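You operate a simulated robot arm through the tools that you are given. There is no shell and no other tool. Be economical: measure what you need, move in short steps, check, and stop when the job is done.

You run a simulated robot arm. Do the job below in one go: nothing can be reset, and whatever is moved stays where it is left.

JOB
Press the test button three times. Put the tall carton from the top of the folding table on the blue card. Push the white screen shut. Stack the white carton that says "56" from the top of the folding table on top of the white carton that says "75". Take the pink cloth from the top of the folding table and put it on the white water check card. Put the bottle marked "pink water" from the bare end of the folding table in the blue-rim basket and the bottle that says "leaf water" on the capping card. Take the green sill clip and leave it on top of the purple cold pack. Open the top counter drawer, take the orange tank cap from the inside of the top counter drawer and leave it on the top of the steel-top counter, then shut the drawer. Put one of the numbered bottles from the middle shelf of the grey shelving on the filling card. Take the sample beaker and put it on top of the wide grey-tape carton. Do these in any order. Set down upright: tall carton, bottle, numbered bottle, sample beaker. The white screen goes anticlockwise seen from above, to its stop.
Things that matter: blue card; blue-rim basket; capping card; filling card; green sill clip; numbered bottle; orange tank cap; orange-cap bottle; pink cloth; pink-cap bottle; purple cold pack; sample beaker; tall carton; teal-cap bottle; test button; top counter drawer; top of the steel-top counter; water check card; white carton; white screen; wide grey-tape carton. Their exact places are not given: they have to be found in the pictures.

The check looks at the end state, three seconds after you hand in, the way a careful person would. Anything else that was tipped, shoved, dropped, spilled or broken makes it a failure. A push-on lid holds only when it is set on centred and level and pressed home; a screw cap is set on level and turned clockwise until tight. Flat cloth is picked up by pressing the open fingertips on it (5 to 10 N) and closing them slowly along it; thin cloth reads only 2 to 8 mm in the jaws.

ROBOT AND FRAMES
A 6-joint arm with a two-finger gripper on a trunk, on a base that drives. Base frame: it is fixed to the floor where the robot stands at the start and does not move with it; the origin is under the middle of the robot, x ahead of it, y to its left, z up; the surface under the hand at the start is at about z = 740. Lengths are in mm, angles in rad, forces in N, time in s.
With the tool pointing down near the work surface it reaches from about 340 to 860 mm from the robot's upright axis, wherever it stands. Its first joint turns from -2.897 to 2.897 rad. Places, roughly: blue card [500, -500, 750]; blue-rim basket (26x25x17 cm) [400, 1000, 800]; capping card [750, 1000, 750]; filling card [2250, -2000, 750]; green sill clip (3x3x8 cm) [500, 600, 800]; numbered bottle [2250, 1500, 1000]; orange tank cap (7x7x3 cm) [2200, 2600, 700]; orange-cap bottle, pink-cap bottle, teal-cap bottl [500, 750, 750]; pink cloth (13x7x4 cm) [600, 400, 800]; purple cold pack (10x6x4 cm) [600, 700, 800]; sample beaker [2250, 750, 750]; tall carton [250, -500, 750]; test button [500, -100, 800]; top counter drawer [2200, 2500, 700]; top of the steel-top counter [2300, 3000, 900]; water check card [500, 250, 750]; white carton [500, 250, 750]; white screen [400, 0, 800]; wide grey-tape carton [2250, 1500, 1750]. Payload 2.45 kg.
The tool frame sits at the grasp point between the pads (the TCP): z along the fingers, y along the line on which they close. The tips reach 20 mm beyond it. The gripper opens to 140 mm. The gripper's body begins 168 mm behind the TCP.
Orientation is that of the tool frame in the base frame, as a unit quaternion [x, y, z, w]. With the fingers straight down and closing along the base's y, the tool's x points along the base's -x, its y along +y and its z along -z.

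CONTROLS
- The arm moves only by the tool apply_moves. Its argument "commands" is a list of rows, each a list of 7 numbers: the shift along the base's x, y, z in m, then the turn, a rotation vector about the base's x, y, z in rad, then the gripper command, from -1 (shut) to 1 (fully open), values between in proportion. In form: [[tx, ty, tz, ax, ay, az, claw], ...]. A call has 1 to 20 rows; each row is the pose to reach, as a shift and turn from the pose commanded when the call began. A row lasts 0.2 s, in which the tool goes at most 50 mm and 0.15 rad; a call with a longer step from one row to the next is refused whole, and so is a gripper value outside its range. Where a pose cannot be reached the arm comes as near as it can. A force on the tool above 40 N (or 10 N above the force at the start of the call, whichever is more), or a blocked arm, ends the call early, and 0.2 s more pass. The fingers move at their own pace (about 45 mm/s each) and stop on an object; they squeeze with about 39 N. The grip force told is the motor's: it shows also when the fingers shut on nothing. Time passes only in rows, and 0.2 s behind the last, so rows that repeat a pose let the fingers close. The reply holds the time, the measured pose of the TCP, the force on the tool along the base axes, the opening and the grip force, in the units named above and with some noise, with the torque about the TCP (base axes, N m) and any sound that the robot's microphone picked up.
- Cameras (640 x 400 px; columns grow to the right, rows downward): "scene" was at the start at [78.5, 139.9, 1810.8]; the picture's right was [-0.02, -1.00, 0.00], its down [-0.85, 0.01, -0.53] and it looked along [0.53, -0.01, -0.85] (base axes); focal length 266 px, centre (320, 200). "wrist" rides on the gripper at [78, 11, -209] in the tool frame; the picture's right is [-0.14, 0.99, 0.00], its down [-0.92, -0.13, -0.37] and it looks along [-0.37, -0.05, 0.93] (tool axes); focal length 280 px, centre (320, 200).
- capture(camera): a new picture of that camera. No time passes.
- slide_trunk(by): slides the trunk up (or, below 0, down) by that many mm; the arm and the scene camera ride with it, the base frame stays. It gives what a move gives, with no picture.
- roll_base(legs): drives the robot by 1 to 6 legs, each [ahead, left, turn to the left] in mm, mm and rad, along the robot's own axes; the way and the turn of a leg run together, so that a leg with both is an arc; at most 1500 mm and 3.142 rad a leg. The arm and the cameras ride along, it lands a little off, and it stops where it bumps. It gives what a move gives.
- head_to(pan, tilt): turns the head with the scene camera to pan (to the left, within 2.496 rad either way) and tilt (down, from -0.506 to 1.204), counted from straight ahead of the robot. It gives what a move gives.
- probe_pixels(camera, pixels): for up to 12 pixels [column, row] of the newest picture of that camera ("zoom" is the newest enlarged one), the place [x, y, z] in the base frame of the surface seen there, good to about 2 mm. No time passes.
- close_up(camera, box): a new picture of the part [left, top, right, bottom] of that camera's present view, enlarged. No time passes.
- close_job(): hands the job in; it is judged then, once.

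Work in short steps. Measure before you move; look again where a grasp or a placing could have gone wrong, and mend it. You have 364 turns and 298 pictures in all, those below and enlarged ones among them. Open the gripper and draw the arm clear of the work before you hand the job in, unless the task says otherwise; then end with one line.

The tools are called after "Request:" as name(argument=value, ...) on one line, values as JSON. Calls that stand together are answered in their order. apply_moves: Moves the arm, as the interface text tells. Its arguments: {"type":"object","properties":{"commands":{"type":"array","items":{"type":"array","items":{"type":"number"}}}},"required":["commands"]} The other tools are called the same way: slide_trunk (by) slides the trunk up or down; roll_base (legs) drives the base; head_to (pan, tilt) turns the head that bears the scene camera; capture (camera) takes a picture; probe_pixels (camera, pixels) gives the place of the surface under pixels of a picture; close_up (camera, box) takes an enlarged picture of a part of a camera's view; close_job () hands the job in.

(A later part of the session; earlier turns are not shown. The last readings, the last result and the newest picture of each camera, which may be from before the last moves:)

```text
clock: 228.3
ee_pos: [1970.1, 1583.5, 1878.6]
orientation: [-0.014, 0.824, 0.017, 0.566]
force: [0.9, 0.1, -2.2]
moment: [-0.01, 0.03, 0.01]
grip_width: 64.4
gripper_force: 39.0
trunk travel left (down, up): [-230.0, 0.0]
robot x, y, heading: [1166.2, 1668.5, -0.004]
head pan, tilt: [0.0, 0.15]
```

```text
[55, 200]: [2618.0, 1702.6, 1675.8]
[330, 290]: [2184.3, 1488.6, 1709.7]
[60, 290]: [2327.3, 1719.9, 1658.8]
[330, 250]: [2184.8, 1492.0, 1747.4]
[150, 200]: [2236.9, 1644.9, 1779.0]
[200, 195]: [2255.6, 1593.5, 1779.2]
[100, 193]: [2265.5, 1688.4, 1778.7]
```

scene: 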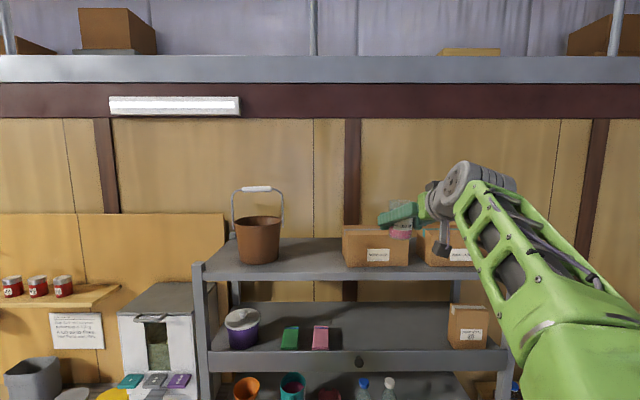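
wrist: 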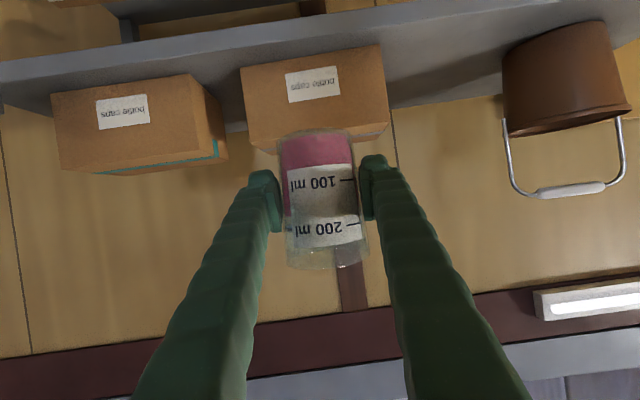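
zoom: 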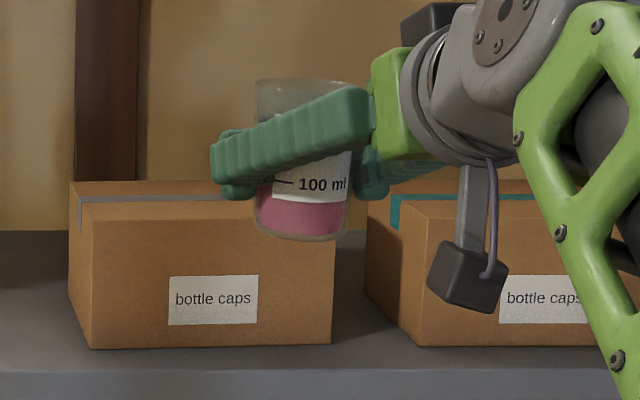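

Beaker bottom ≈1826 is 46 above the carton. Drive forward 272 mm.

Request:
roll_base(legs=[[272, 8, 0]])

Request:
capture(camera="scene")

Request:
capture(camera="wrist")

```text
clock: 230.2
ee_pos: [2242.7, 1588.2, 1877.2]
orientation: [-0.014, 0.825, 0.017, 0.565]
force: [0.9, 0.4, -2.9]
moment: [0.01, 0.0, -0.02]
grip_width: 64.3
gripper_force: 38.8
trunk travel left (down, up): [-230.0, 0.0]
robot x, y, heading: [1440.0, 1675.6, -0.005]
head pan, tilt: [0.0, 0.15]
```

```text
156 pictures are left
```

scene: 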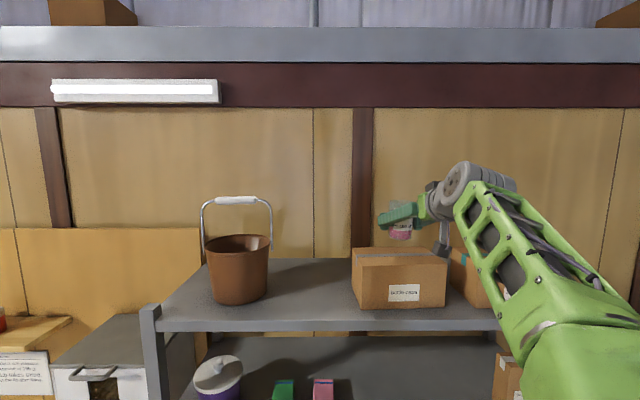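

```text
155 pictures are left
```

wrist: 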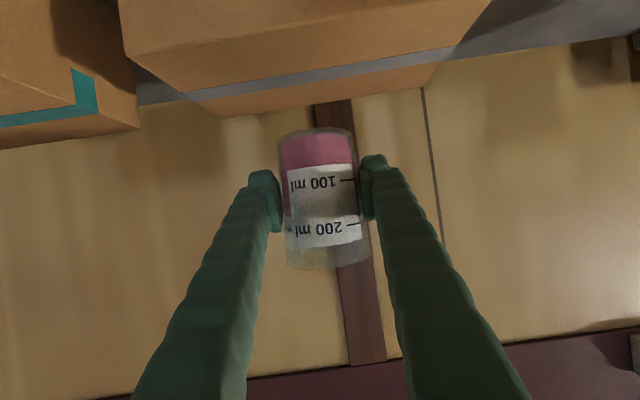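

Over the carton. Lower: trunk −36, then small steps.

Request:
slide_trunk(by=-38)

Request:
apply_moves(commands=[[0, 0, -0.003, 0, 0, 0, -1], [0, 0, -0.006, 0, 0, 0, -1]])

Request:
close_up(camera="scene", box=[330, 180, 480, 310])

```text
clock: 231.0
ee_pos: [2240.5, 1588.1, 1840.0]
orientation: [-0.012, 0.824, 0.016, 0.566]
force: [-0.3, -0.3, -2.3]
moment: [-0.02, 0.03, 0.02]
grip_width: 64.1
gripper_force: 39.0
trunk travel left (down, up): [-192.0, 38.0]
robot x, y, heading: [1441.2, 1676.3, -0.007]
head pan, tilt: [0.0, 0.15]
```

```text
clock: 231.6
ee_pos: [2241.8, 1588.2, 1834.0]
orientation: [-0.013, 0.825, 0.017, 0.565]
force: [-0.1, 0.0, -2.7]
moment: [0.02, 0.05, -0.02]
grip_width: 64.7
gripper_force: 39.3
trunk travel left (down, up): [-192.0, 38.0]
robot x, y, heading: [1441.6, 1675.3, -0.005]
head pan, tilt: [0.0, 0.15]
```

```text
3.08 times, centred on (405, 245) of scene
```

zoom: 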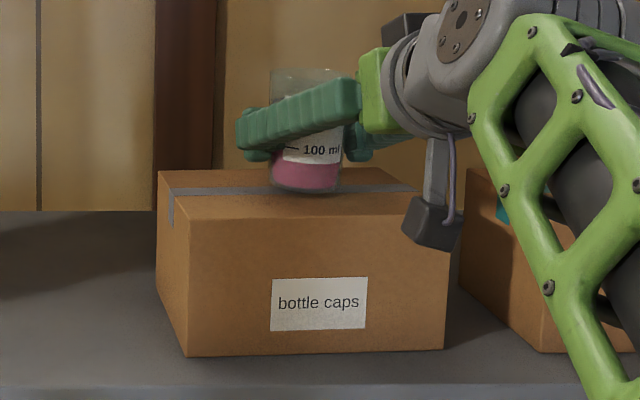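

Almost touching. Lower 1 mm at a time to contact.

Request:
apply_moves(commands=[[0, 0, -0.001, 0, 0, 0, -1], [0, 0, -0.002, 0, 0, 0, -1], [0, 0, -0.003, 0, 0, 0, -1]])

```text
clock: 232.4
ee_pos: [2242.0, 1589.5, 1831.4]
orientation: [-0.013, 0.825, 0.017, 0.565]
force: [1.0, -0.7, -1.9]
moment: [0.01, 0.02, -0.01]
grip_width: 64.2
gripper_force: 39.0
trunk travel left (down, up): [-192.0, 38.0]
robot x, y, heading: [1442.4, 1677.6, -0.01]
head pan, tilt: [0.0, 0.15]
```

Request:
apply_moves(commands=[[0, 0, -0.001, 0, 0, 0, -1], [0, 0, -0.002, 0, 0, 0, -1]])

```text
clock: 233.0
ee_pos: [2241.1, 1589.2, 1830.3]
orientation: [-0.013, 0.824, 0.017, 0.566]
force: [0.1, -0.1, -1.1]
moment: [0.01, -0.05, -0.02]
grip_width: 64.2
gripper_force: 39.2
trunk travel left (down, up): [-192.0, 38.0]
robot x, y, heading: [1439.3, 1672.2, -0.002]
head pan, tilt: [0.0, 0.15]
```

Request:
apply_moves(commands=[[0, 0, -0.001, 0, 0, 0, -1], [0, 0, -0.0015, 0, 0, 0, -1]])

```text
clock: 233.6
ee_pos: [2241.5, 1589.0, 1830.0]
orientation: [-0.013, 0.824, 0.016, 0.566]
force: [3.0, -0.7, 5.7]
moment: [-0.14, -0.23, 0.09]
grip_width: 64.5
gripper_force: 38.7
trunk travel left (down, up): [-192.0, 38.0]
robot x, y, heading: [1441.4, 1670.5, -0.012]
head pan, tilt: [0.0, 0.15]
```

Contact. Open slowly and symmetrically.

Request:
apply_moves(commands=[[0, 0, 0, 0, 0, 0, -0.05], [0, 0, 0, 0, 0, 0, 0.1], [0, 0, 0, 0, 0, 0, 0.25], [0, 0, 0, 0, 0, 0, 0.4], [0, 0, 0, 0, 0, 0, 0.4]])

Request:
capture(camera="wrist")

Request:
close_up(camera="scene", box=[330, 180, 480, 310])

```text
clock: 234.8
ee_pos: [2241.5, 1588.1, 1826.7]
orientation: [-0.013, 0.825, 0.016, 0.565]
force: [-0.9, -0.9, 0.1]
moment: [0.02, -0.01, -0.02]
grip_width: 97.9
gripper_force: 0.0
trunk travel left (down, up): [-192.0, 38.0]
robot x, y, heading: [1434.5, 1674.8, -0.008]
head pan, tilt: [0.0, 0.15]
```

```text
153 pictures are left
```

wrist: 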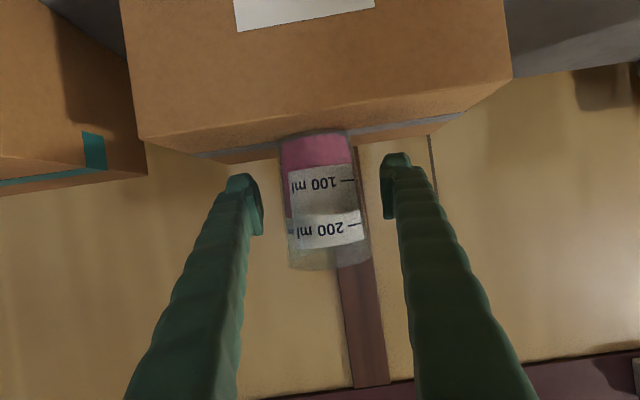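

```text
3.08 times, centred on (405, 245) of scene
```

zoom: 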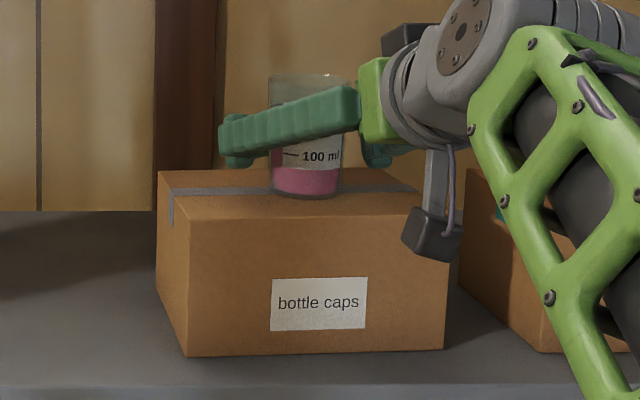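

Beaker stands on the grey-tape carton. Back straight off.

Request:
roll_base(legs=[[-270, 0, 0]])

Request:
capture(camera="scene")

```text
clock: 236.7
ee_pos: [1967.7, 1589.2, 1828.8]
orientation: [-0.012, 0.824, 0.016, 0.566]
force: [-0.1, 0.0, 0.1]
moment: [-0.01, -0.02, -0.01]
grip_width: 97.8
gripper_force: 0.1
trunk travel left (down, up): [-192.0, 38.0]
robot x, y, heading: [1170.8, 1676.4, -0.009]
head pan, tilt: [0.0, 0.15]
```

```text
151 pictures are left
```

scene: 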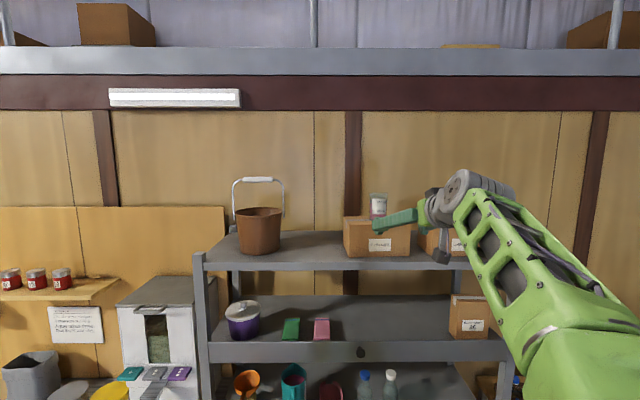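

Next the numbered bottle. Back off 200 and lower the arm to z≈1040 in the same level-tool pose.

Request:
roll_base(legs=[[-250, 0, 0.009]])

Request:
apply_moves(commands=[[0.005, 0, -0.04, 0, 0, 0, 0.4], [0.01, 0, -0.08, 0, 0, 0, 0.4], [0.015, 0, -0.12, 0, 0, 0, 0.4], [0.02, 0, -0.16, 0, 0, 0, 0.4], [0.025, 0, -0.2, 0, 0, 0, 0.4], [0.03, 0, -0.24, 0, 0, 0, 0.4], [0.035, 0, -0.28, 0, 0, 0, 0.4], [0.04, 0, -0.32, 0, 0, 0, 0.4], [0.05, 0, -0.36, 0, 0, 0, 0.4], [0.06, 0, -0.4, 0, 0, 0, 0.4], [0.07, 0, -0.44, 0, 0, 0, 0.4], [0.08, 0, -0.48, 0, 0, 0, 0.4], [0.09, 0, -0.52, 0, 0, 0, 0.4], [0.1, 0, -0.56, 0, 0, 0, 0.4], [0.11, 0, -0.6, 0, 0, 0, 0.4], [0.12, 0, -0.64, 0, 0, 0, 0.4], [0.13, 0, -0.68, 0, 0, 0, 0.4], [0.14, 0, -0.72, 0, 0, 0, 0.4], [0.15, 0, -0.76, 0, 0, 0, 0.4], [0.155, 0, -0.786, 0, 0, 0, 0.4]])

Request:
head_to(pan=0.0, tilt=0.5)

Request:
capture(camera="scene")

Request:
capture(camera="wrist")

```text
clock: 238.5
ee_pos: [1723.4, 1598.6, 1828.7]
orientation: [-0.016, 0.824, 0.019, 0.566]
force: [-0.5, -0.8, 0.4]
moment: [0.01, 0.05, 0.0]
grip_width: 97.9
gripper_force: 0.1
trunk travel left (down, up): [-192.0, 38.0]
robot x, y, heading: [922.6, 1681.5, -0.002]
head pan, tilt: [0.0, 0.15]
```

```text
clock: 242.7
ee_pos: [1880.7, 1597.8, 1041.8]
orientation: [-0.016, 0.824, 0.018, 0.565]
force: [0.7, 0.6, 0.0]
moment: [0.03, -0.02, -0.03]
grip_width: 98.0
gripper_force: 0.1
trunk travel left (down, up): [-192.0, 38.0]
robot x, y, heading: [920.4, 1681.3, 0.001]
head pan, tilt: [0.0, 0.15]
```

```text
clock: 243.6
ee_pos: [1879.5, 1597.0, 1041.8]
orientation: [-0.017, 0.824, 0.019, 0.565]
force: [0.3, 0.5, -0.3]
moment: [-0.02, 0.0, -0.03]
grip_width: 97.9
gripper_force: 0.0
trunk travel left (down, up): [-192.0, 38.0]
robot x, y, heading: [919.5, 1678.5, 0.001]
head pan, tilt: [0.0, 0.499]
```

```text
150 pictures are left
```

scene: 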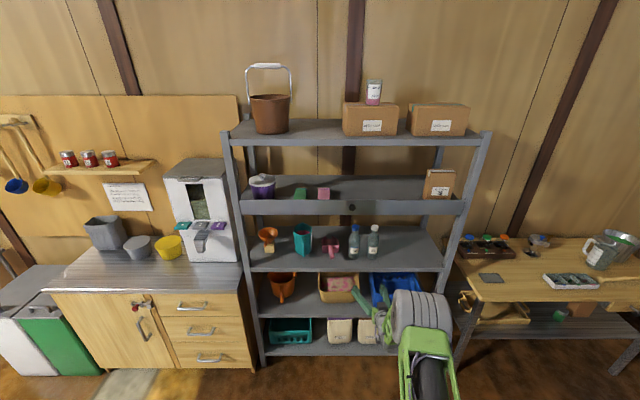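

```text
149 pictures are left
```

wrist: 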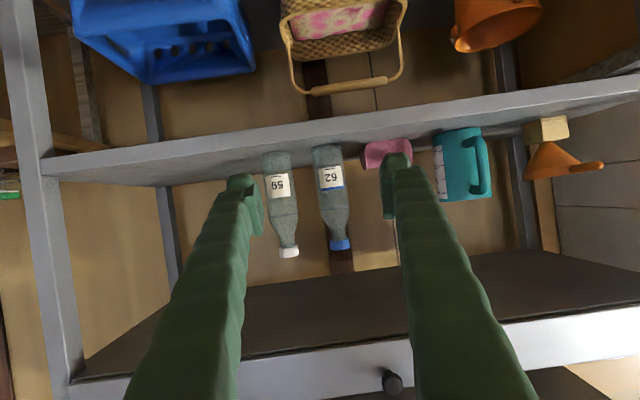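

Request:
probe_pixels(camera="wrist", pixels=[[279, 185], [269, 180], [292, 178], [332, 178], [320, 182], [344, 175], [289, 252], [340, 244], [280, 162], [250, 140], [380, 140], [400, 350]])

Request:
close_up(camera="wrist", box=[230, 120, 430, 270])

Request:
close_up(camera="scene", box=[300, 200, 460, 290])

```text
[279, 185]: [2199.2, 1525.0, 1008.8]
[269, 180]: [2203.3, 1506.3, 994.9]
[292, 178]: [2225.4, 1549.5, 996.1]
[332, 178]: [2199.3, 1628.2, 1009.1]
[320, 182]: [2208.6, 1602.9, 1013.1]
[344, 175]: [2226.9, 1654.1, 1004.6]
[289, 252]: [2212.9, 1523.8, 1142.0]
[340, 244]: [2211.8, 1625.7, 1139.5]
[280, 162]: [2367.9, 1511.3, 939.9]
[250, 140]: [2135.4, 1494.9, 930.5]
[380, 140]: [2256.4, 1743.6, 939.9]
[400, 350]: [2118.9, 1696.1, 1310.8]
```

```text
2.67 times, centred on (330, 195) of wrist
```

zoom: 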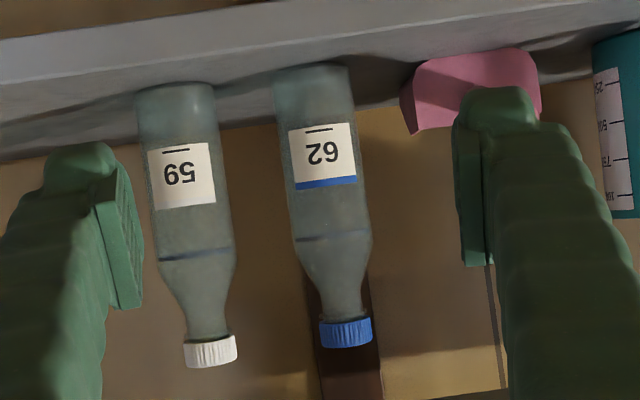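

```text
4.00 times, centred on (380, 245) of scene
```

zoom: 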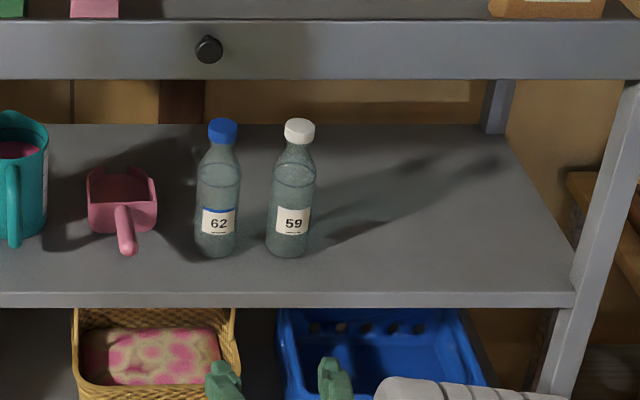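

Bottle 59 axis (2230,1525), bottle 62 at y 1628 (41 mm gap). Shift right 72 mm, narrow the opening to ~84.

Request:
roll_base(legs=[[0, -72, 0]])

Request:
apply_moves(commands=[[0, 0, -0.008, 0, 0, 0, 0.2], [0, 0, -0.015, 0, 0, 0, 0.2]])

Request:
roll_base(legs=[[150, 0, 0]])

Request:
capture(camera="wrist")

```text
clock: 244.9
ee_pos: [1878.7, 1525.3, 1041.2]
orientation: [-0.016, 0.824, 0.018, 0.566]
force: [-1.2, -0.7, -0.6]
moment: [0.0, 0.0, 0.06]
grip_width: 97.8
gripper_force: 0.1
trunk travel left (down, up): [-192.0, 38.0]
robot x, y, heading: [925.6, 1606.2, -0.007]
head pan, tilt: [0.0, 0.499]
```

```text
clock: 245.5
ee_pos: [1880.1, 1524.3, 1027.3]
orientation: [-0.016, 0.825, 0.018, 0.565]
force: [0.4, -0.3, -0.5]
moment: [-0.01, -0.01, 0.0]
grip_width: 84.0
gripper_force: 0.1
trunk travel left (down, up): [-192.0, 38.0]
robot x, y, heading: [922.5, 1607.2, 0.003]
head pan, tilt: [0.0, 0.499]
```

```text
clock: 246.8
ee_pos: [2029.0, 1525.0, 1025.6]
orientation: [-0.017, 0.825, 0.019, 0.565]
force: [0.7, 0.3, 0.1]
moment: [0.02, -0.02, -0.02]
grip_width: 84.1
gripper_force: 0.1
trunk travel left (down, up): [-192.0, 38.0]
robot x, y, heading: [1070.7, 1605.6, -0.002]
head pan, tilt: [0.0, 0.499]
```

```text
146 pictures are left
```

wrist: 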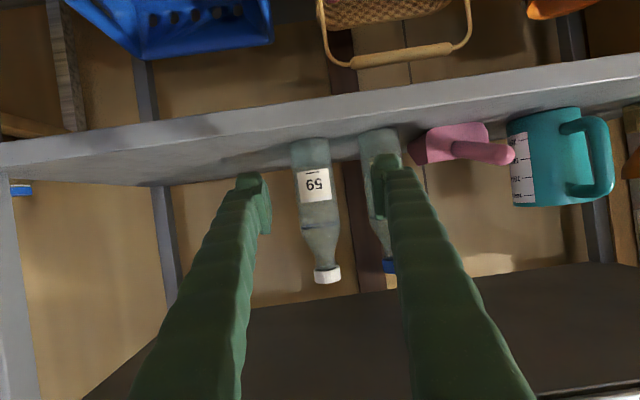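

Request:
probe_pixels(camera="wrist", pixels=[[314, 185], [302, 185], [327, 182], [326, 275], [370, 170], [375, 210], [255, 185], [390, 175]])

Request:
close_up(camera="wrist", box=[230, 110, 430, 300])

```text
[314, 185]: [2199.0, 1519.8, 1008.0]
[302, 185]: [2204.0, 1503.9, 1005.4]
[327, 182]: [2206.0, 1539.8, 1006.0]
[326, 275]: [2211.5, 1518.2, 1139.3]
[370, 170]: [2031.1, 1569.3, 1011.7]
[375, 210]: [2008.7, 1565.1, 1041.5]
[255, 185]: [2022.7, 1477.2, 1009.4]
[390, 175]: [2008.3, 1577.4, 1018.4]
```

```text
2.11 times, centred on (330, 205) of wrist
```

zoom: 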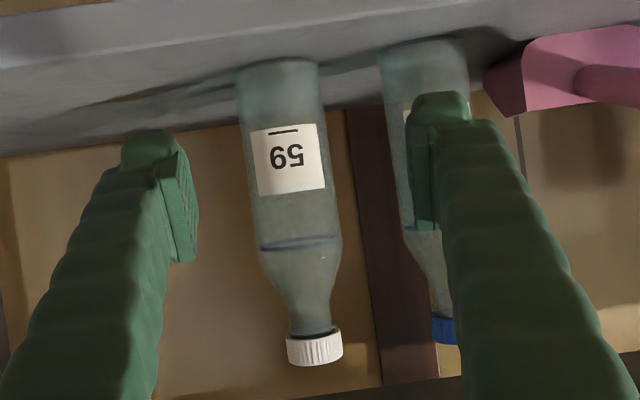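

Fingers (1477…1569) straddle 59 (y≈1522) evenly. Advance 140, check.

Request:
roll_base(legs=[[135, 0, 0]])

Request:
close_up(camera="wrist", box=[230, 80, 450, 300])

Request:
close_up(camera="scene", box=[290, 190, 450, 320])

```text
clock: 248.2
ee_pos: [2163.2, 1524.3, 1025.3]
orientation: [-0.017, 0.825, 0.019, 0.564]
force: [1.1, -0.1, 0.1]
moment: [0.03, -0.01, -0.01]
grip_width: 84.1
gripper_force: 0.0
trunk travel left (down, up): [-192.0, 38.0]
robot x, y, heading: [1205.6, 1602.9, -0.002]
head pan, tilt: [0.0, 0.499]
```

```text
1.82 times, centred on (340, 190) of wrist
```

zoom: 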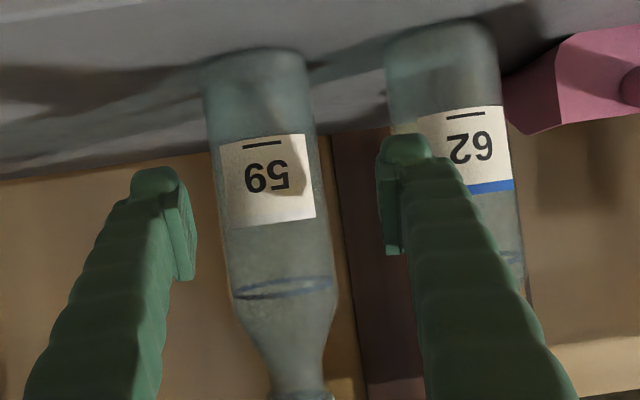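

```text
3.08 times, centred on (370, 255) of scene
```

zoom: 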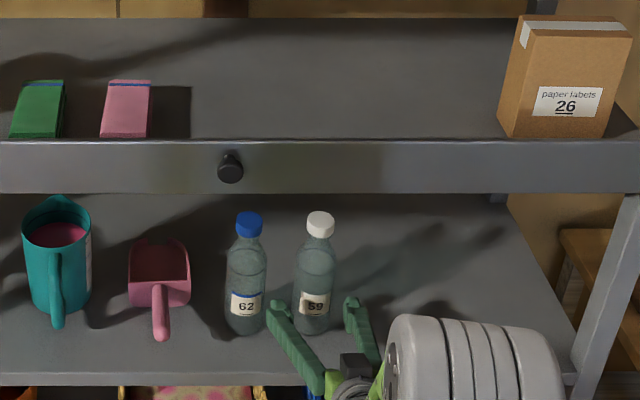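

Clear on both sides. Advance the last 64 mm.

Request:
roll_base(legs=[[64, 0, 0]])

Request:
capture(camera="wrist")

Request:
close_up(camera="scene", box=[290, 190, 450, 320])

```text
clock: 249.1
ee_pos: [2226.2, 1525.0, 1024.8]
orientation: [-0.017, 0.825, 0.019, 0.565]
force: [0.9, 0.1, -1.0]
moment: [-0.03, -0.04, -0.03]
grip_width: 84.0
gripper_force: 0.0
trunk travel left (down, up): [-192.0, 38.0]
robot x, y, heading: [1271.9, 1603.5, 0.0]
head pan, tilt: [0.0, 0.499]
```

```text
142 pictures are left
```

wrist: 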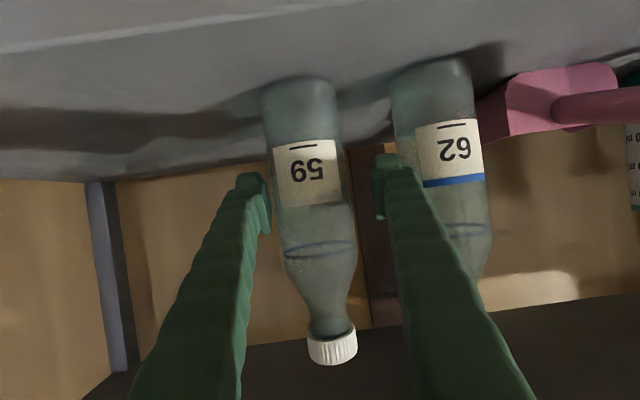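

```text
3.08 times, centred on (370, 255) of scene
```

zoom: 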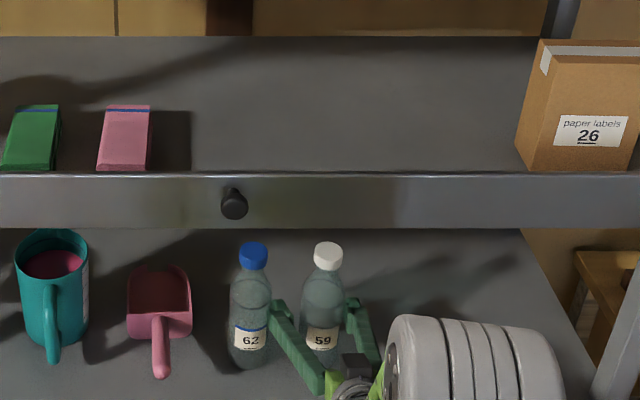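

Request:
apply_moves(commands=[[0, -0.003, 0, 0, 0, 0, 0.1], [0, -0.0035, 0, 0, 0, 0, 0.0], [0, -0.0035, 0, 0, 0, 0, -0.08], [0, -0.0035, 0, 0, 0, 0, -0.12], [0, -0.0035, 0, 0, 0, 0, -0.2], [0, -0.0035, 0, 0, 0, 0, -1], [0, -0.0035, 0, 0, 0, 0, -1]])

Request:
capture(camera="wrist")

```text
clock: 250.7
ee_pos: [2226.0, 1521.3, 1027.3]
orientation: [-0.017, 0.824, 0.019, 0.566]
force: [0.4, -1.5, 0.2]
moment: [-0.07, -0.02, 0.02]
grip_width: 60.2
gripper_force: 38.9
trunk travel left (down, up): [-192.0, 38.0]
robot x, y, heading: [1270.5, 1604.9, 0.003]
head pan, tilt: [0.0, 0.499]
```

```text
140 pictures are left
```

wrist: 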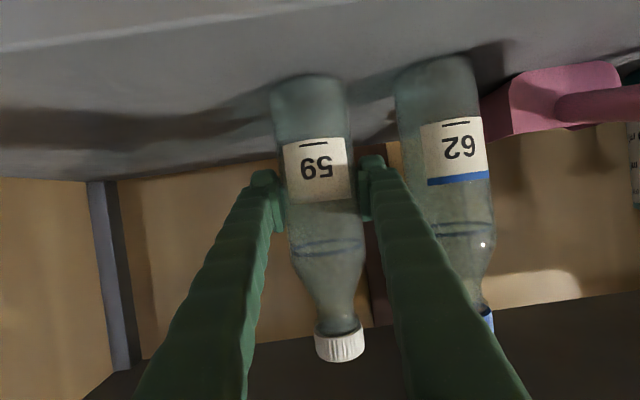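

Gripped. Lift 30 by trunk and back out.

Request:
slide_trunk(by=30)

Request:
roll_base(legs=[[-250, 0, 0]])

Request:
capture(camera="wrist")

Request:
capture(camera="scene")

```text
clock: 251.5
ee_pos: [2226.0, 1522.0, 1055.7]
orientation: [-0.017, 0.825, 0.019, 0.564]
force: [-0.4, -0.8, -0.6]
moment: [-0.03, -0.02, -0.01]
grip_width: 60.3
gripper_force: 39.1
trunk travel left (down, up): [-222.0, 8.0]
robot x, y, heading: [1267.5, 1605.2, -0.006]
head pan, tilt: [0.0, 0.499]
```

```text
clock: 253.3
ee_pos: [1977.5, 1519.8, 1056.8]
orientation: [-0.015, 0.824, 0.017, 0.565]
force: [-1.4, -0.9, -1.1]
moment: [0.0, 0.02, -0.03]
grip_width: 59.9
gripper_force: 39.0
trunk travel left (down, up): [-222.0, 8.0]
robot x, y, heading: [1023.7, 1606.7, 0.001]
head pan, tilt: [0.0, 0.499]
```

```text
139 pictures are left
```

wrist: 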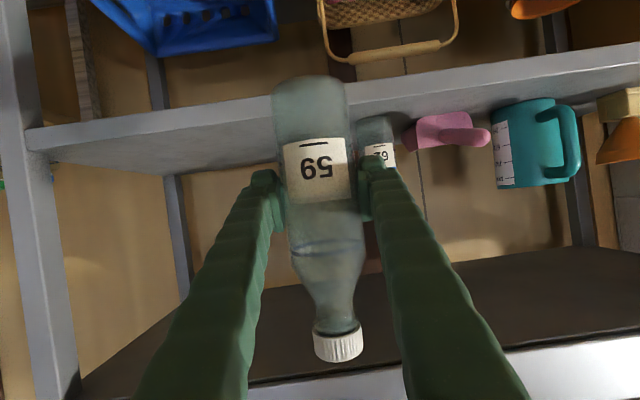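

```text
138 pictures are left
```

scene: 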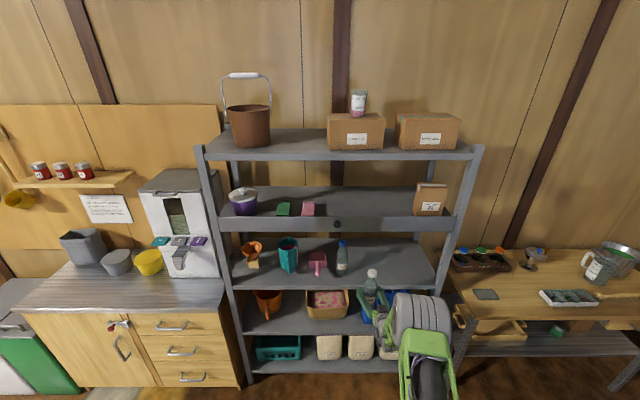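

Bottle 59 held upright; 62 untouched. Raise and pull in the arm for travel.

Request:
apply_moves(commands=[[-0.01, 0, 0.04, 0, 0, 0, -1], [-0.02, 0, 0.08, 0, 0, 0, -1], [-0.03, 0, 0.12, 0, 0, 0, -1], [-0.04, 0, 0.16, 0, 0, 0, -1], [-0.05, 0, 0.2, 0, 0, 0, -1], [-0.06, 0, 0.24, 0, 0, 0, -1], [-0.07, 0, 0.28, 0, 0, 0, -1], [-0.08, 0, 0.32, 0, 0, 0, -1], [-0.09, 0, 0.36, 0, 0, 0, -1], [-0.1, 0, 0.4, 0, 0, 0, -1]])

Request:
roll_base(legs=[[150, 0, 0], [0, -1200, 0], [0, -1200, 0], [0, -1100, 0]])

Request:
capture(camera="scene")

Request:
capture(camera="wrist")

```text
clock: 255.5
ee_pos: [1875.9, 1518.3, 1456.9]
orientation: [-0.015, 0.825, 0.017, 0.564]
force: [0.3, -0.4, -0.9]
moment: [-0.02, 0.02, -0.01]
grip_width: 59.7
gripper_force: 39.3
trunk travel left (down, up): [-222.0, 8.0]
robot x, y, heading: [1021.4, 1605.6, 0.002]
head pan, tilt: [0.0, 0.499]
```

```text
clock: 287.1
ee_pos: [2011.3, -1987.9, 1456.4]
orientation: [-0.011, 0.826, 0.015, 0.564]
force: [1.5, -0.1, -0.7]
moment: [0.01, 0.0, 0.01]
grip_width: 59.7
gripper_force: 38.8
trunk travel left (down, up): [-222.0, 8.0]
robot x, y, heading: [1159.5, -1890.1, -0.011]
head pan, tilt: [0.0, 0.499]
```

```text
137 pictures are left
```

scene: 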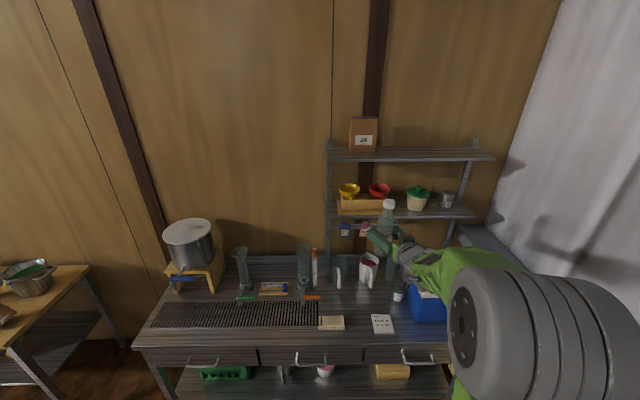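

```text
136 pictures are left
```

wrist: 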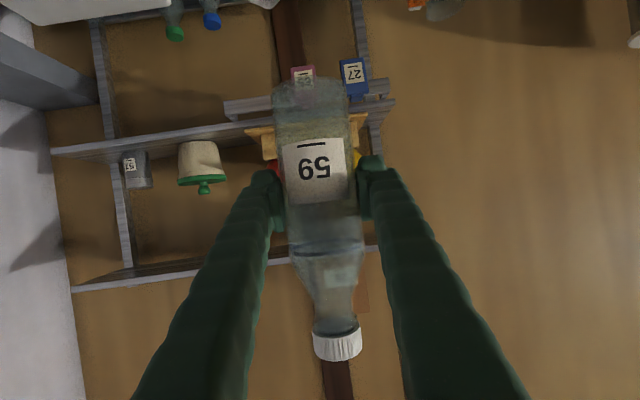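

Request:
close_up(camera="scene", box=[230, 270, 450, 350])

Request:
probe_pixels(camera="scene", pixels=[[331, 322], [382, 324], [373, 318], [391, 318], [375, 333], [394, 332], [398, 297], [350, 345], [440, 342], [338, 285], [412, 315], [366, 280]])

```text
2.91 times, centred on (340, 310) of scene
```

zoom: 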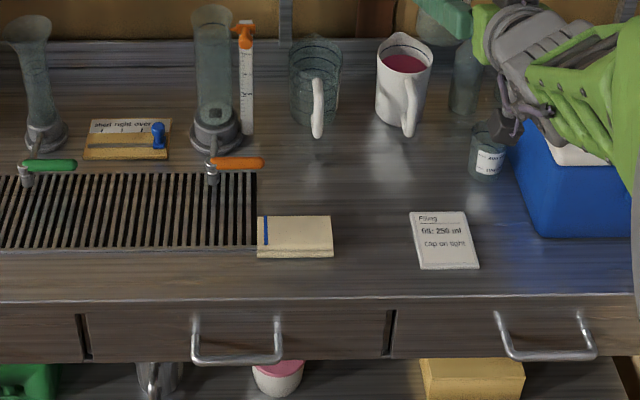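

```text
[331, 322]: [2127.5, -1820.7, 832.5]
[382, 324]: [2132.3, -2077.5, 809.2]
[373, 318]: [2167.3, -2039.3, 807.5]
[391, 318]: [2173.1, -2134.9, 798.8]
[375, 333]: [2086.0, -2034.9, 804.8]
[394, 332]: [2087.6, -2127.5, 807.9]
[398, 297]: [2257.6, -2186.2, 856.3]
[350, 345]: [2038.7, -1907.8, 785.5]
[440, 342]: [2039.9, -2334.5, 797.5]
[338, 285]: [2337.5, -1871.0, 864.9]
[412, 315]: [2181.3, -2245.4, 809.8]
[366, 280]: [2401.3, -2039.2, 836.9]
```

Filling card: centre (2130,−2080), top z 808. Shift right ~92 mm, square up heading, and lower the trunk 175 mm (hand stays high).

Request:
roll_base(legs=[[10, -92, 0.011]])

Request:
slide_trunk(by=-175)

Request:
apply_moves(commands=[[0.01, 0, -0.04, 0, 0, 0, -1], [0.02, 0, -0.08, 0, 0, 0, -1], [0.03, 0, -0.12, 0, 0, 0, -1], [0.04, 0, -0.16, 0, 0, 0, -1], [0.05, 0, -0.2, 0, 0, 0, -1], [0.06, 0, -0.24, 0, 0, 0, -1], [0.08, 0, -0.27, 0, 0, 0, -1], [0.1, 0, -0.3, 0, 0, 0, -1]])

Request:
capture(camera="scene")

Request:
capture(camera="wrist")

```text
clock: 288.6
ee_pos: [2022.4, -2070.9, 1455.4]
orientation: [-0.015, 0.825, 0.018, 0.565]
force: [-0.5, -0.1, -0.3]
moment: [0.03, 0.02, 0.06]
grip_width: 59.5
gripper_force: 39.1
trunk travel left (down, up): [-222.0, 8.0]
robot x, y, heading: [1166.7, -1982.7, -0.004]
head pan, tilt: [0.0, 0.499]
```

```text
clock: 290.6
ee_pos: [2021.6, -2071.1, 1281.0]
orientation: [-0.015, 0.825, 0.018, 0.565]
force: [0.0, -0.9, -0.2]
moment: [-0.03, 0.01, 0.0]
grip_width: 59.5
gripper_force: 38.9
trunk travel left (down, up): [-47.0, 183.0]
robot x, y, heading: [1166.0, -1982.1, -0.004]
head pan, tilt: [0.0, 0.499]
```

```text
clock: 292.4
ee_pos: [2123.4, -2070.9, 980.6]
orientation: [-0.015, 0.825, 0.017, 0.565]
force: [-0.3, 0.2, -0.8]
moment: [-0.03, 0.0, -0.02]
grip_width: 59.4
gripper_force: 38.6
trunk travel left (down, up): [-47.0, 183.0]
robot x, y, heading: [1166.8, -1984.4, 0.0]
head pan, tilt: [0.0, 0.499]
```

```text
134 pictures are left
```

scene: 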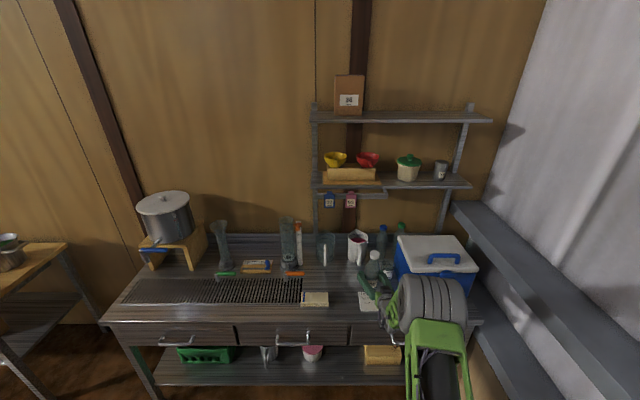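

```text
133 pictures are left
```

wrist: 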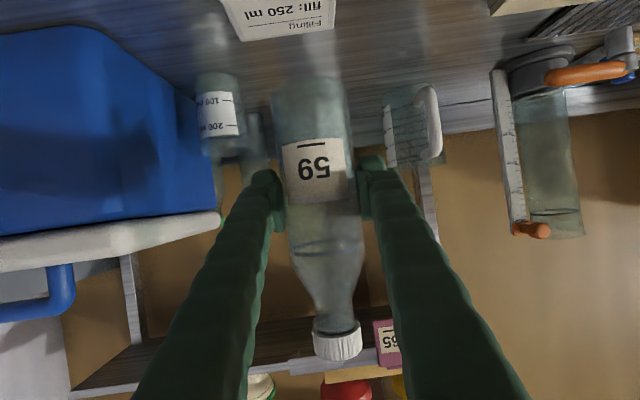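

Request:
probe_pixels(camera="scene", pixels=[[430, 282], [410, 300], [466, 290], [365, 305], [445, 250]])

Request:
probe_pixels(camera="wrist", pixels=[[240, 38], [332, 28], [334, 8], [228, 8], [200, 60], [312, 170], [295, 170], [340, 165], [312, 95]])

Request:
close_up(camera="scene", box=[320, 230, 480, 340])

```text
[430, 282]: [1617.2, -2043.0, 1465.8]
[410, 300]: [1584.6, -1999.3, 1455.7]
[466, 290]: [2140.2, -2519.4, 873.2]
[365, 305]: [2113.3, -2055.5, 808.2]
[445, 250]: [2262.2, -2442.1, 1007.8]
```

```text
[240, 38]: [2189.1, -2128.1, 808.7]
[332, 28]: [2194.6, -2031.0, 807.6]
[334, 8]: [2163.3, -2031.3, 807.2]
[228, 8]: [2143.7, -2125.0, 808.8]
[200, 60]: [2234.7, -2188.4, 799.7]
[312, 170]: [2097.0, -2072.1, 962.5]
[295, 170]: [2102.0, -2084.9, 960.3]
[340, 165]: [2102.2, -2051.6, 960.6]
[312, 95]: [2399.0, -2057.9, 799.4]
```

```text
3.64 times, centred on (400, 285) of scene
```

zoom: 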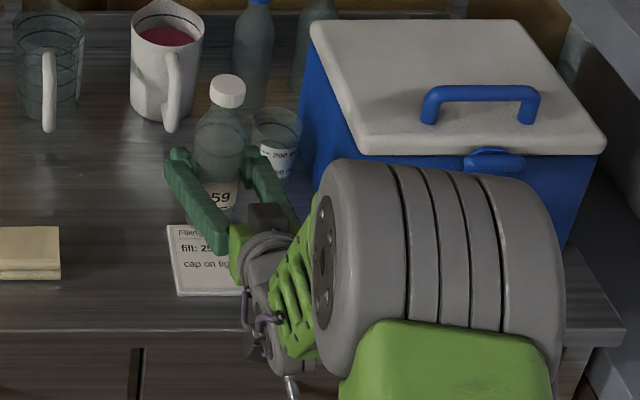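

Card x 2085–2197, y −2131…−2032 (centre 2141,−2081). Adjust and lower to z≈900.

Request:
apply_moves(commands=[[0.006, -0.005, -0.03, 0, 0, 0, -1], [0.013, -0.009, -0.06, 0, 0, 0, -1], [0.013, -0.009, -0.075, 0, 0, 0, -1], [0.013, -0.009, -0.08, 0, 0, 0, -1]])

Request:
apply_moves(commands=[[0, 0, -0.0015, 0, 0, 0, -1], [0, 0, -0.003, 0, 0, 0, -1]])

```text
clock: 293.4
ee_pos: [2135.6, -2079.5, 901.0]
orientation: [-0.016, 0.825, 0.018, 0.565]
force: [0.3, 0.4, 0.0]
moment: [-0.02, -0.03, -0.01]
grip_width: 59.8
gripper_force: 39.2
trunk travel left (down, up): [-47.0, 183.0]
robot x, y, heading: [1163.4, -1981.0, 0.001]
head pan, tilt: [0.0, 0.499]
```

```text
clock: 294.0
ee_pos: [2136.0, -2079.2, 898.7]
orientation: [-0.016, 0.824, 0.018, 0.566]
force: [0.6, -1.1, -0.3]
moment: [0.03, 0.0, 0.01]
grip_width: 59.6
gripper_force: 38.9
trunk travel left (down, up): [-47.0, 183.0]
robot x, y, heading: [1167.0, -1984.2, -0.0]
head pan, tilt: [0.0, 0.499]
```

Request:
apply_moves(commands=[[0, 0, -0.001, 0, 0, 0, -1], [0, 0, -0.002, 0, 0, 0, -1]])

Request:
close_up(camera="wrist", box=[180, 0, 460, 200])

```text
clock: 294.6
ee_pos: [2134.5, -2080.3, 895.5]
orientation: [-0.016, 0.824, 0.018, 0.566]
force: [-0.4, -0.1, -0.4]
moment: [0.0, 0.0, 0.0]
grip_width: 59.8
gripper_force: 39.0
trunk travel left (down, up): [-47.0, 183.0]
robot x, y, heading: [1165.0, -1983.6, -0.001]
head pan, tilt: [0.0, 0.499]
```

```text
2.00 times, centred on (320, 100) of wrist
```

zoom: 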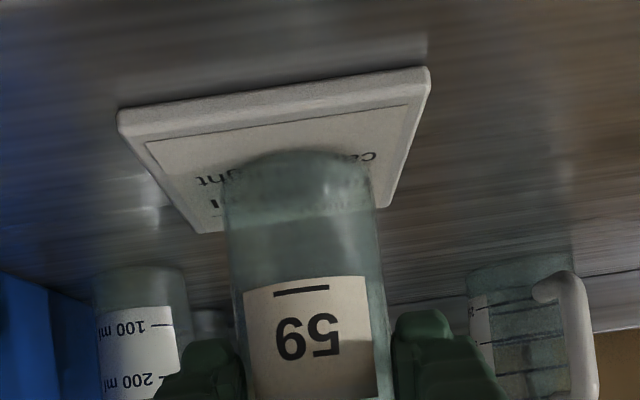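

Request:
apply_moves(commands=[[0, 0, -0.001, 0, 0, 0, -1], [0, 0, -0.002, 0, 0, 0, -1]])

```text
clock: 295.2
ee_pos: [2134.9, -2080.1, 894.8]
orientation: [-0.016, 0.824, 0.018, 0.566]
force: [-1.0, 0.0, 3.6]
moment: [-0.08, 0.07, -0.05]
grip_width: 59.8
gripper_force: 39.4
trunk travel left (down, up): [-47.0, 183.0]
robot x, y, heading: [1165.6, -1987.4, -0.007]
head pan, tilt: [0.0, 0.499]
```

Contact. Open evenly; then back off along −x with the base.

Request:
apply_moves(commands=[[0, 0, 0, 0, 0, 0, -0.1], [0, 0, 0, 0, 0, 0, 0.05], [0, 0, 0, 0, 0, 0, 0.2], [0, 0, 0, 0, 0, 0, 0.3], [0, 0, 0, 0, 0, 0, 0.3]])

Request:
capture(camera="wrist")

Request:
close_up(camera="scene", box=[320, 230, 480, 340])

```text
clock: 296.4
ee_pos: [2135.7, -2078.6, 892.8]
orientation: [-0.016, 0.824, 0.019, 0.565]
force: [0.0, 0.3, 0.5]
moment: [0.03, -0.01, -0.01]
grip_width: 91.1
gripper_force: 0.0
trunk travel left (down, up): [-47.0, 183.0]
robot x, y, heading: [1166.0, -1981.2, -0.006]
head pan, tilt: [0.0, 0.499]
```

```text
130 pictures are left
```

wrist: 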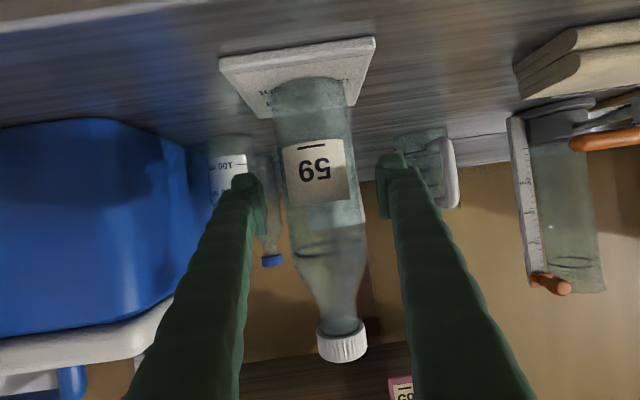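

```text
3.64 times, centred on (400, 285) of scene
```

zoom: 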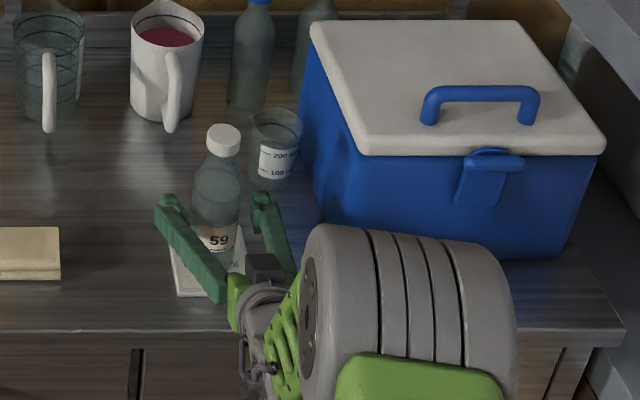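

Bottle 59 stands on the filling card. Back off.

Request:
roll_base(legs=[[-220, 0, 0]])

Request:
close_up(camera="scene", box=[280, 200, 480, 340])

```text
clock: 298.1
ee_pos: [1914.9, -2078.0, 895.0]
orientation: [-0.016, 0.824, 0.018, 0.566]
force: [0.2, 1.0, -0.1]
moment: [0.02, 0.02, -0.01]
grip_width: 90.9
gripper_force: 0.1
trunk travel left (down, up): [-47.0, 183.0]
robot x, y, heading: [946.0, -1983.2, -0.002]
head pan, tilt: [0.0, 0.499]
```

```text
2.86 times, centred on (380, 270) of scene
```

zoom: 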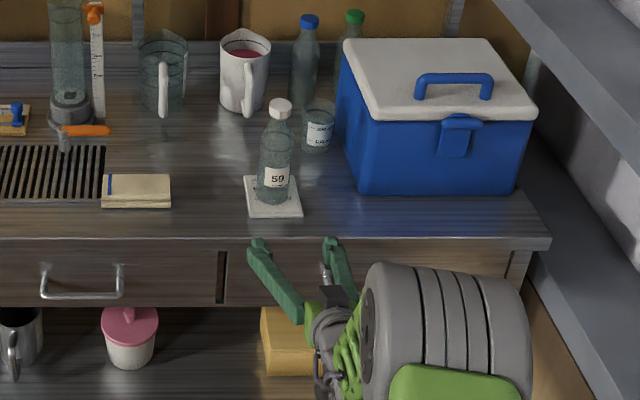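

Filled card done. Raise the arm and travel to the steel-top counter at y≈2400.

Request:
apply_moves(commands=[[-0.01, 0, 0.04, 0, 0, 0, 0.3], [-0.02, 0, 0.08, 0, 0, 0, 0.3], [-0.03, 0, 0.12, 0, 0, 0, 0.3], [-0.04, 0, 0.16, 0, 0, 0, 0.3], [-0.05, 0, 0.2, 0, 0, 0, 0.3], [-0.06, 0, 0.24, 0, 0, 0, 0.3], [-0.07, 0, 0.28, 0, 0, 0, 0.3], [-0.08, 0, 0.32, 0, 0, 0, 0.3], [-0.09, 0, 0.36, 0, 0, 0, 0.3], [-0.1, 0, 0.4, 0, 0, 0, 0.3]])

Request:
roll_base(legs=[[220, 0, 0], [0, 1450, 0], [0, 1450, 0], [0, 1300, 0]])

Request:
head_to(pan=0.1, tilt=0.6)

Request:
capture(camera="scene")

```text
clock: 300.3
ee_pos: [1814.8, -2079.5, 1294.3]
orientation: [-0.017, 0.824, 0.019, 0.565]
force: [0.6, -0.8, 0.8]
moment: [-0.02, 0.03, -0.02]
grip_width: 91.1
gripper_force: 0.0
trunk travel left (down, up): [-47.0, 183.0]
robot x, y, heading: [945.7, -1983.4, -0.003]
head pan, tilt: [0.0, 0.499]
```

```text
clock: 338.1
ee_pos: [2094.4, 2095.7, 1293.5]
orientation: [-0.006, 0.825, 0.012, 0.566]
force: [0.1, -0.3, -0.7]
moment: [-0.01, 0.0, -0.04]
grip_width: 91.2
gripper_force: 0.1
trunk travel left (down, up): [-47.0, 183.0]
robot x, y, heading: [1225.9, 2215.6, -0.029]
head pan, tilt: [0.0, 0.499]
```

```text
clock: 338.7
ee_pos: [2094.1, 2095.2, 1292.4]
orientation: [-0.007, 0.825, 0.012, 0.565]
force: [0.0, 0.3, 0.6]
moment: [-0.01, -0.07, -0.02]
grip_width: 91.1
gripper_force: 0.0
trunk travel left (down, up): [-47.0, 183.0]
robot x, y, heading: [1225.6, 2213.0, -0.025]
head pan, tilt: [0.099, 0.6]
```

```text
127 pictures are left
```

scene: 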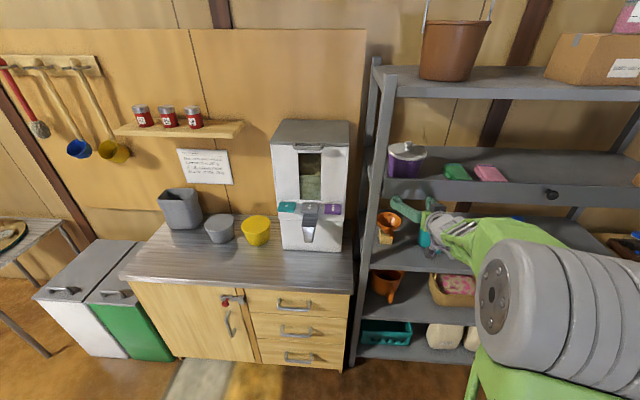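

Hand ended near the shelf lip; I back off 150 at once, then measure the drawer.

Request:
roll_base(legs=[[-180, 0, 0.027]])

Request:
capture(camera="scene")

Request:
close_up(camera="scene", box=[160, 220, 400, 380])

Request:
close_up(camera="scene", box=[380, 130, 540, 260])

```text
clock: 340.2
ee_pos: [1917.3, 2121.9, 1295.1]
orientation: [-0.018, 0.825, 0.019, 0.565]
force: [0.5, 0.7, 1.1]
moment: [-0.01, 0.02, -0.02]
grip_width: 91.2
gripper_force: 0.2
trunk travel left (down, up): [-47.0, 183.0]
robot x, y, heading: [1046.6, 2213.5, 0.002]
head pan, tilt: [0.099, 0.6]
```

```text
126 pictures are left
```

scene: 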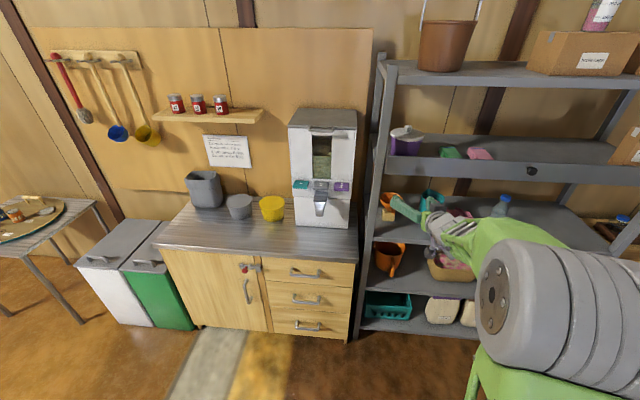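

```text
2.50 times, centred on (280, 300) of scene
```

zoom: 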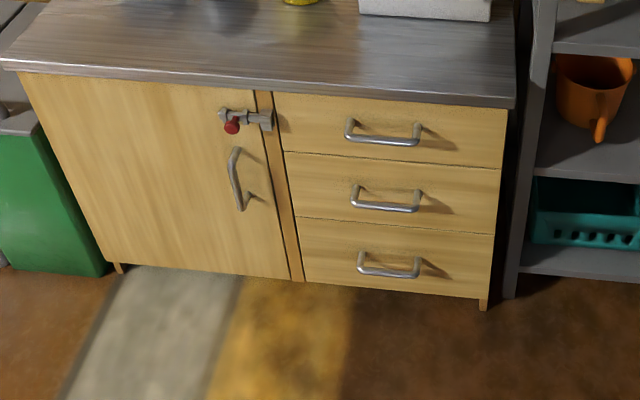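

```text
3.08 times, centred on (460, 195) of scene
```

zoom: 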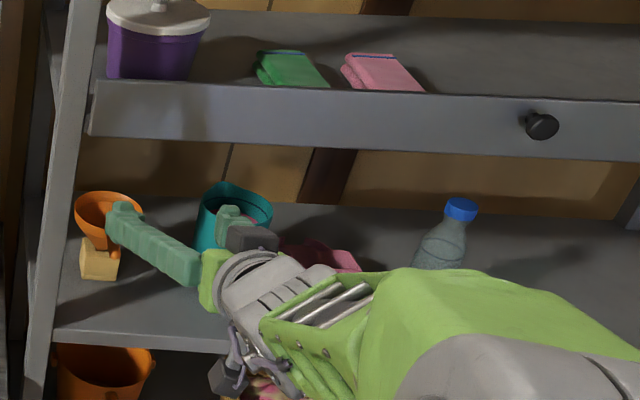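

Request:
close_up(camera="scene", box=[255, 250, 365, 330])

Request:
probe_pixels(camera="zoom", pixels=[[218, 137], [300, 143], [378, 145], [300, 115], [120, 80], [570, 110], [130, 190], [550, 230], [300, 60], [300, 40], [225, 115], [375, 122]])

```text
5.00 times, centred on (310, 290) of scene
```

zoom: 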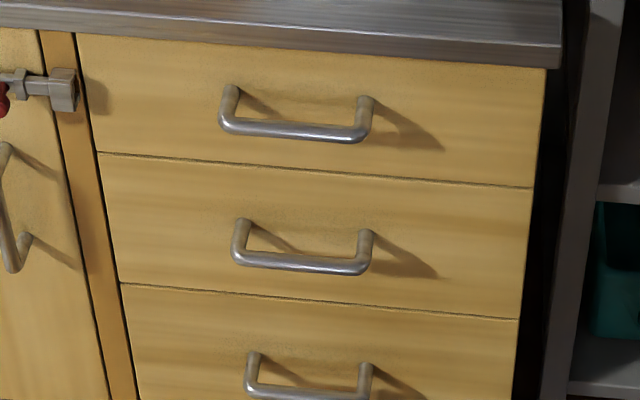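

```text
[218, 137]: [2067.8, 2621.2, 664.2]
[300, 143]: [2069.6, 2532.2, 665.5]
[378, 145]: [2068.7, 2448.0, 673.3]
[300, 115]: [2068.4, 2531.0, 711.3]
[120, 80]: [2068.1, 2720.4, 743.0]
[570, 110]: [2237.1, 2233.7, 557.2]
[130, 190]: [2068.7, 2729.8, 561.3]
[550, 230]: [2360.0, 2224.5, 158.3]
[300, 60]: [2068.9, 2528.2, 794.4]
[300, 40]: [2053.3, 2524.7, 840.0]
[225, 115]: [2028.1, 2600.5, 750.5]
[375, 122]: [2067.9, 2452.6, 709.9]
```

Request:
probe_pixels(camera="zoom", pixels=[[226, 122], [260, 128], [290, 131], [320, 133], [350, 135], [363, 125], [366, 105], [230, 95], [100, 150], [530, 185], [80, 40], [545, 72]])

```text
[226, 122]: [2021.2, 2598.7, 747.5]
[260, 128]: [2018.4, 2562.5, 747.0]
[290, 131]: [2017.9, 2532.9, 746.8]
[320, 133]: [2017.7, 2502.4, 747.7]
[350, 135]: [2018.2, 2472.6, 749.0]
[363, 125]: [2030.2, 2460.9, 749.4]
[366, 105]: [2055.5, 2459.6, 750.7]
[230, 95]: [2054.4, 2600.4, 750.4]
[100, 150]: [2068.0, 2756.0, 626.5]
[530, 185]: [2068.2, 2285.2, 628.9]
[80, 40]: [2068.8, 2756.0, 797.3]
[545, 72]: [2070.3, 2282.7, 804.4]
```

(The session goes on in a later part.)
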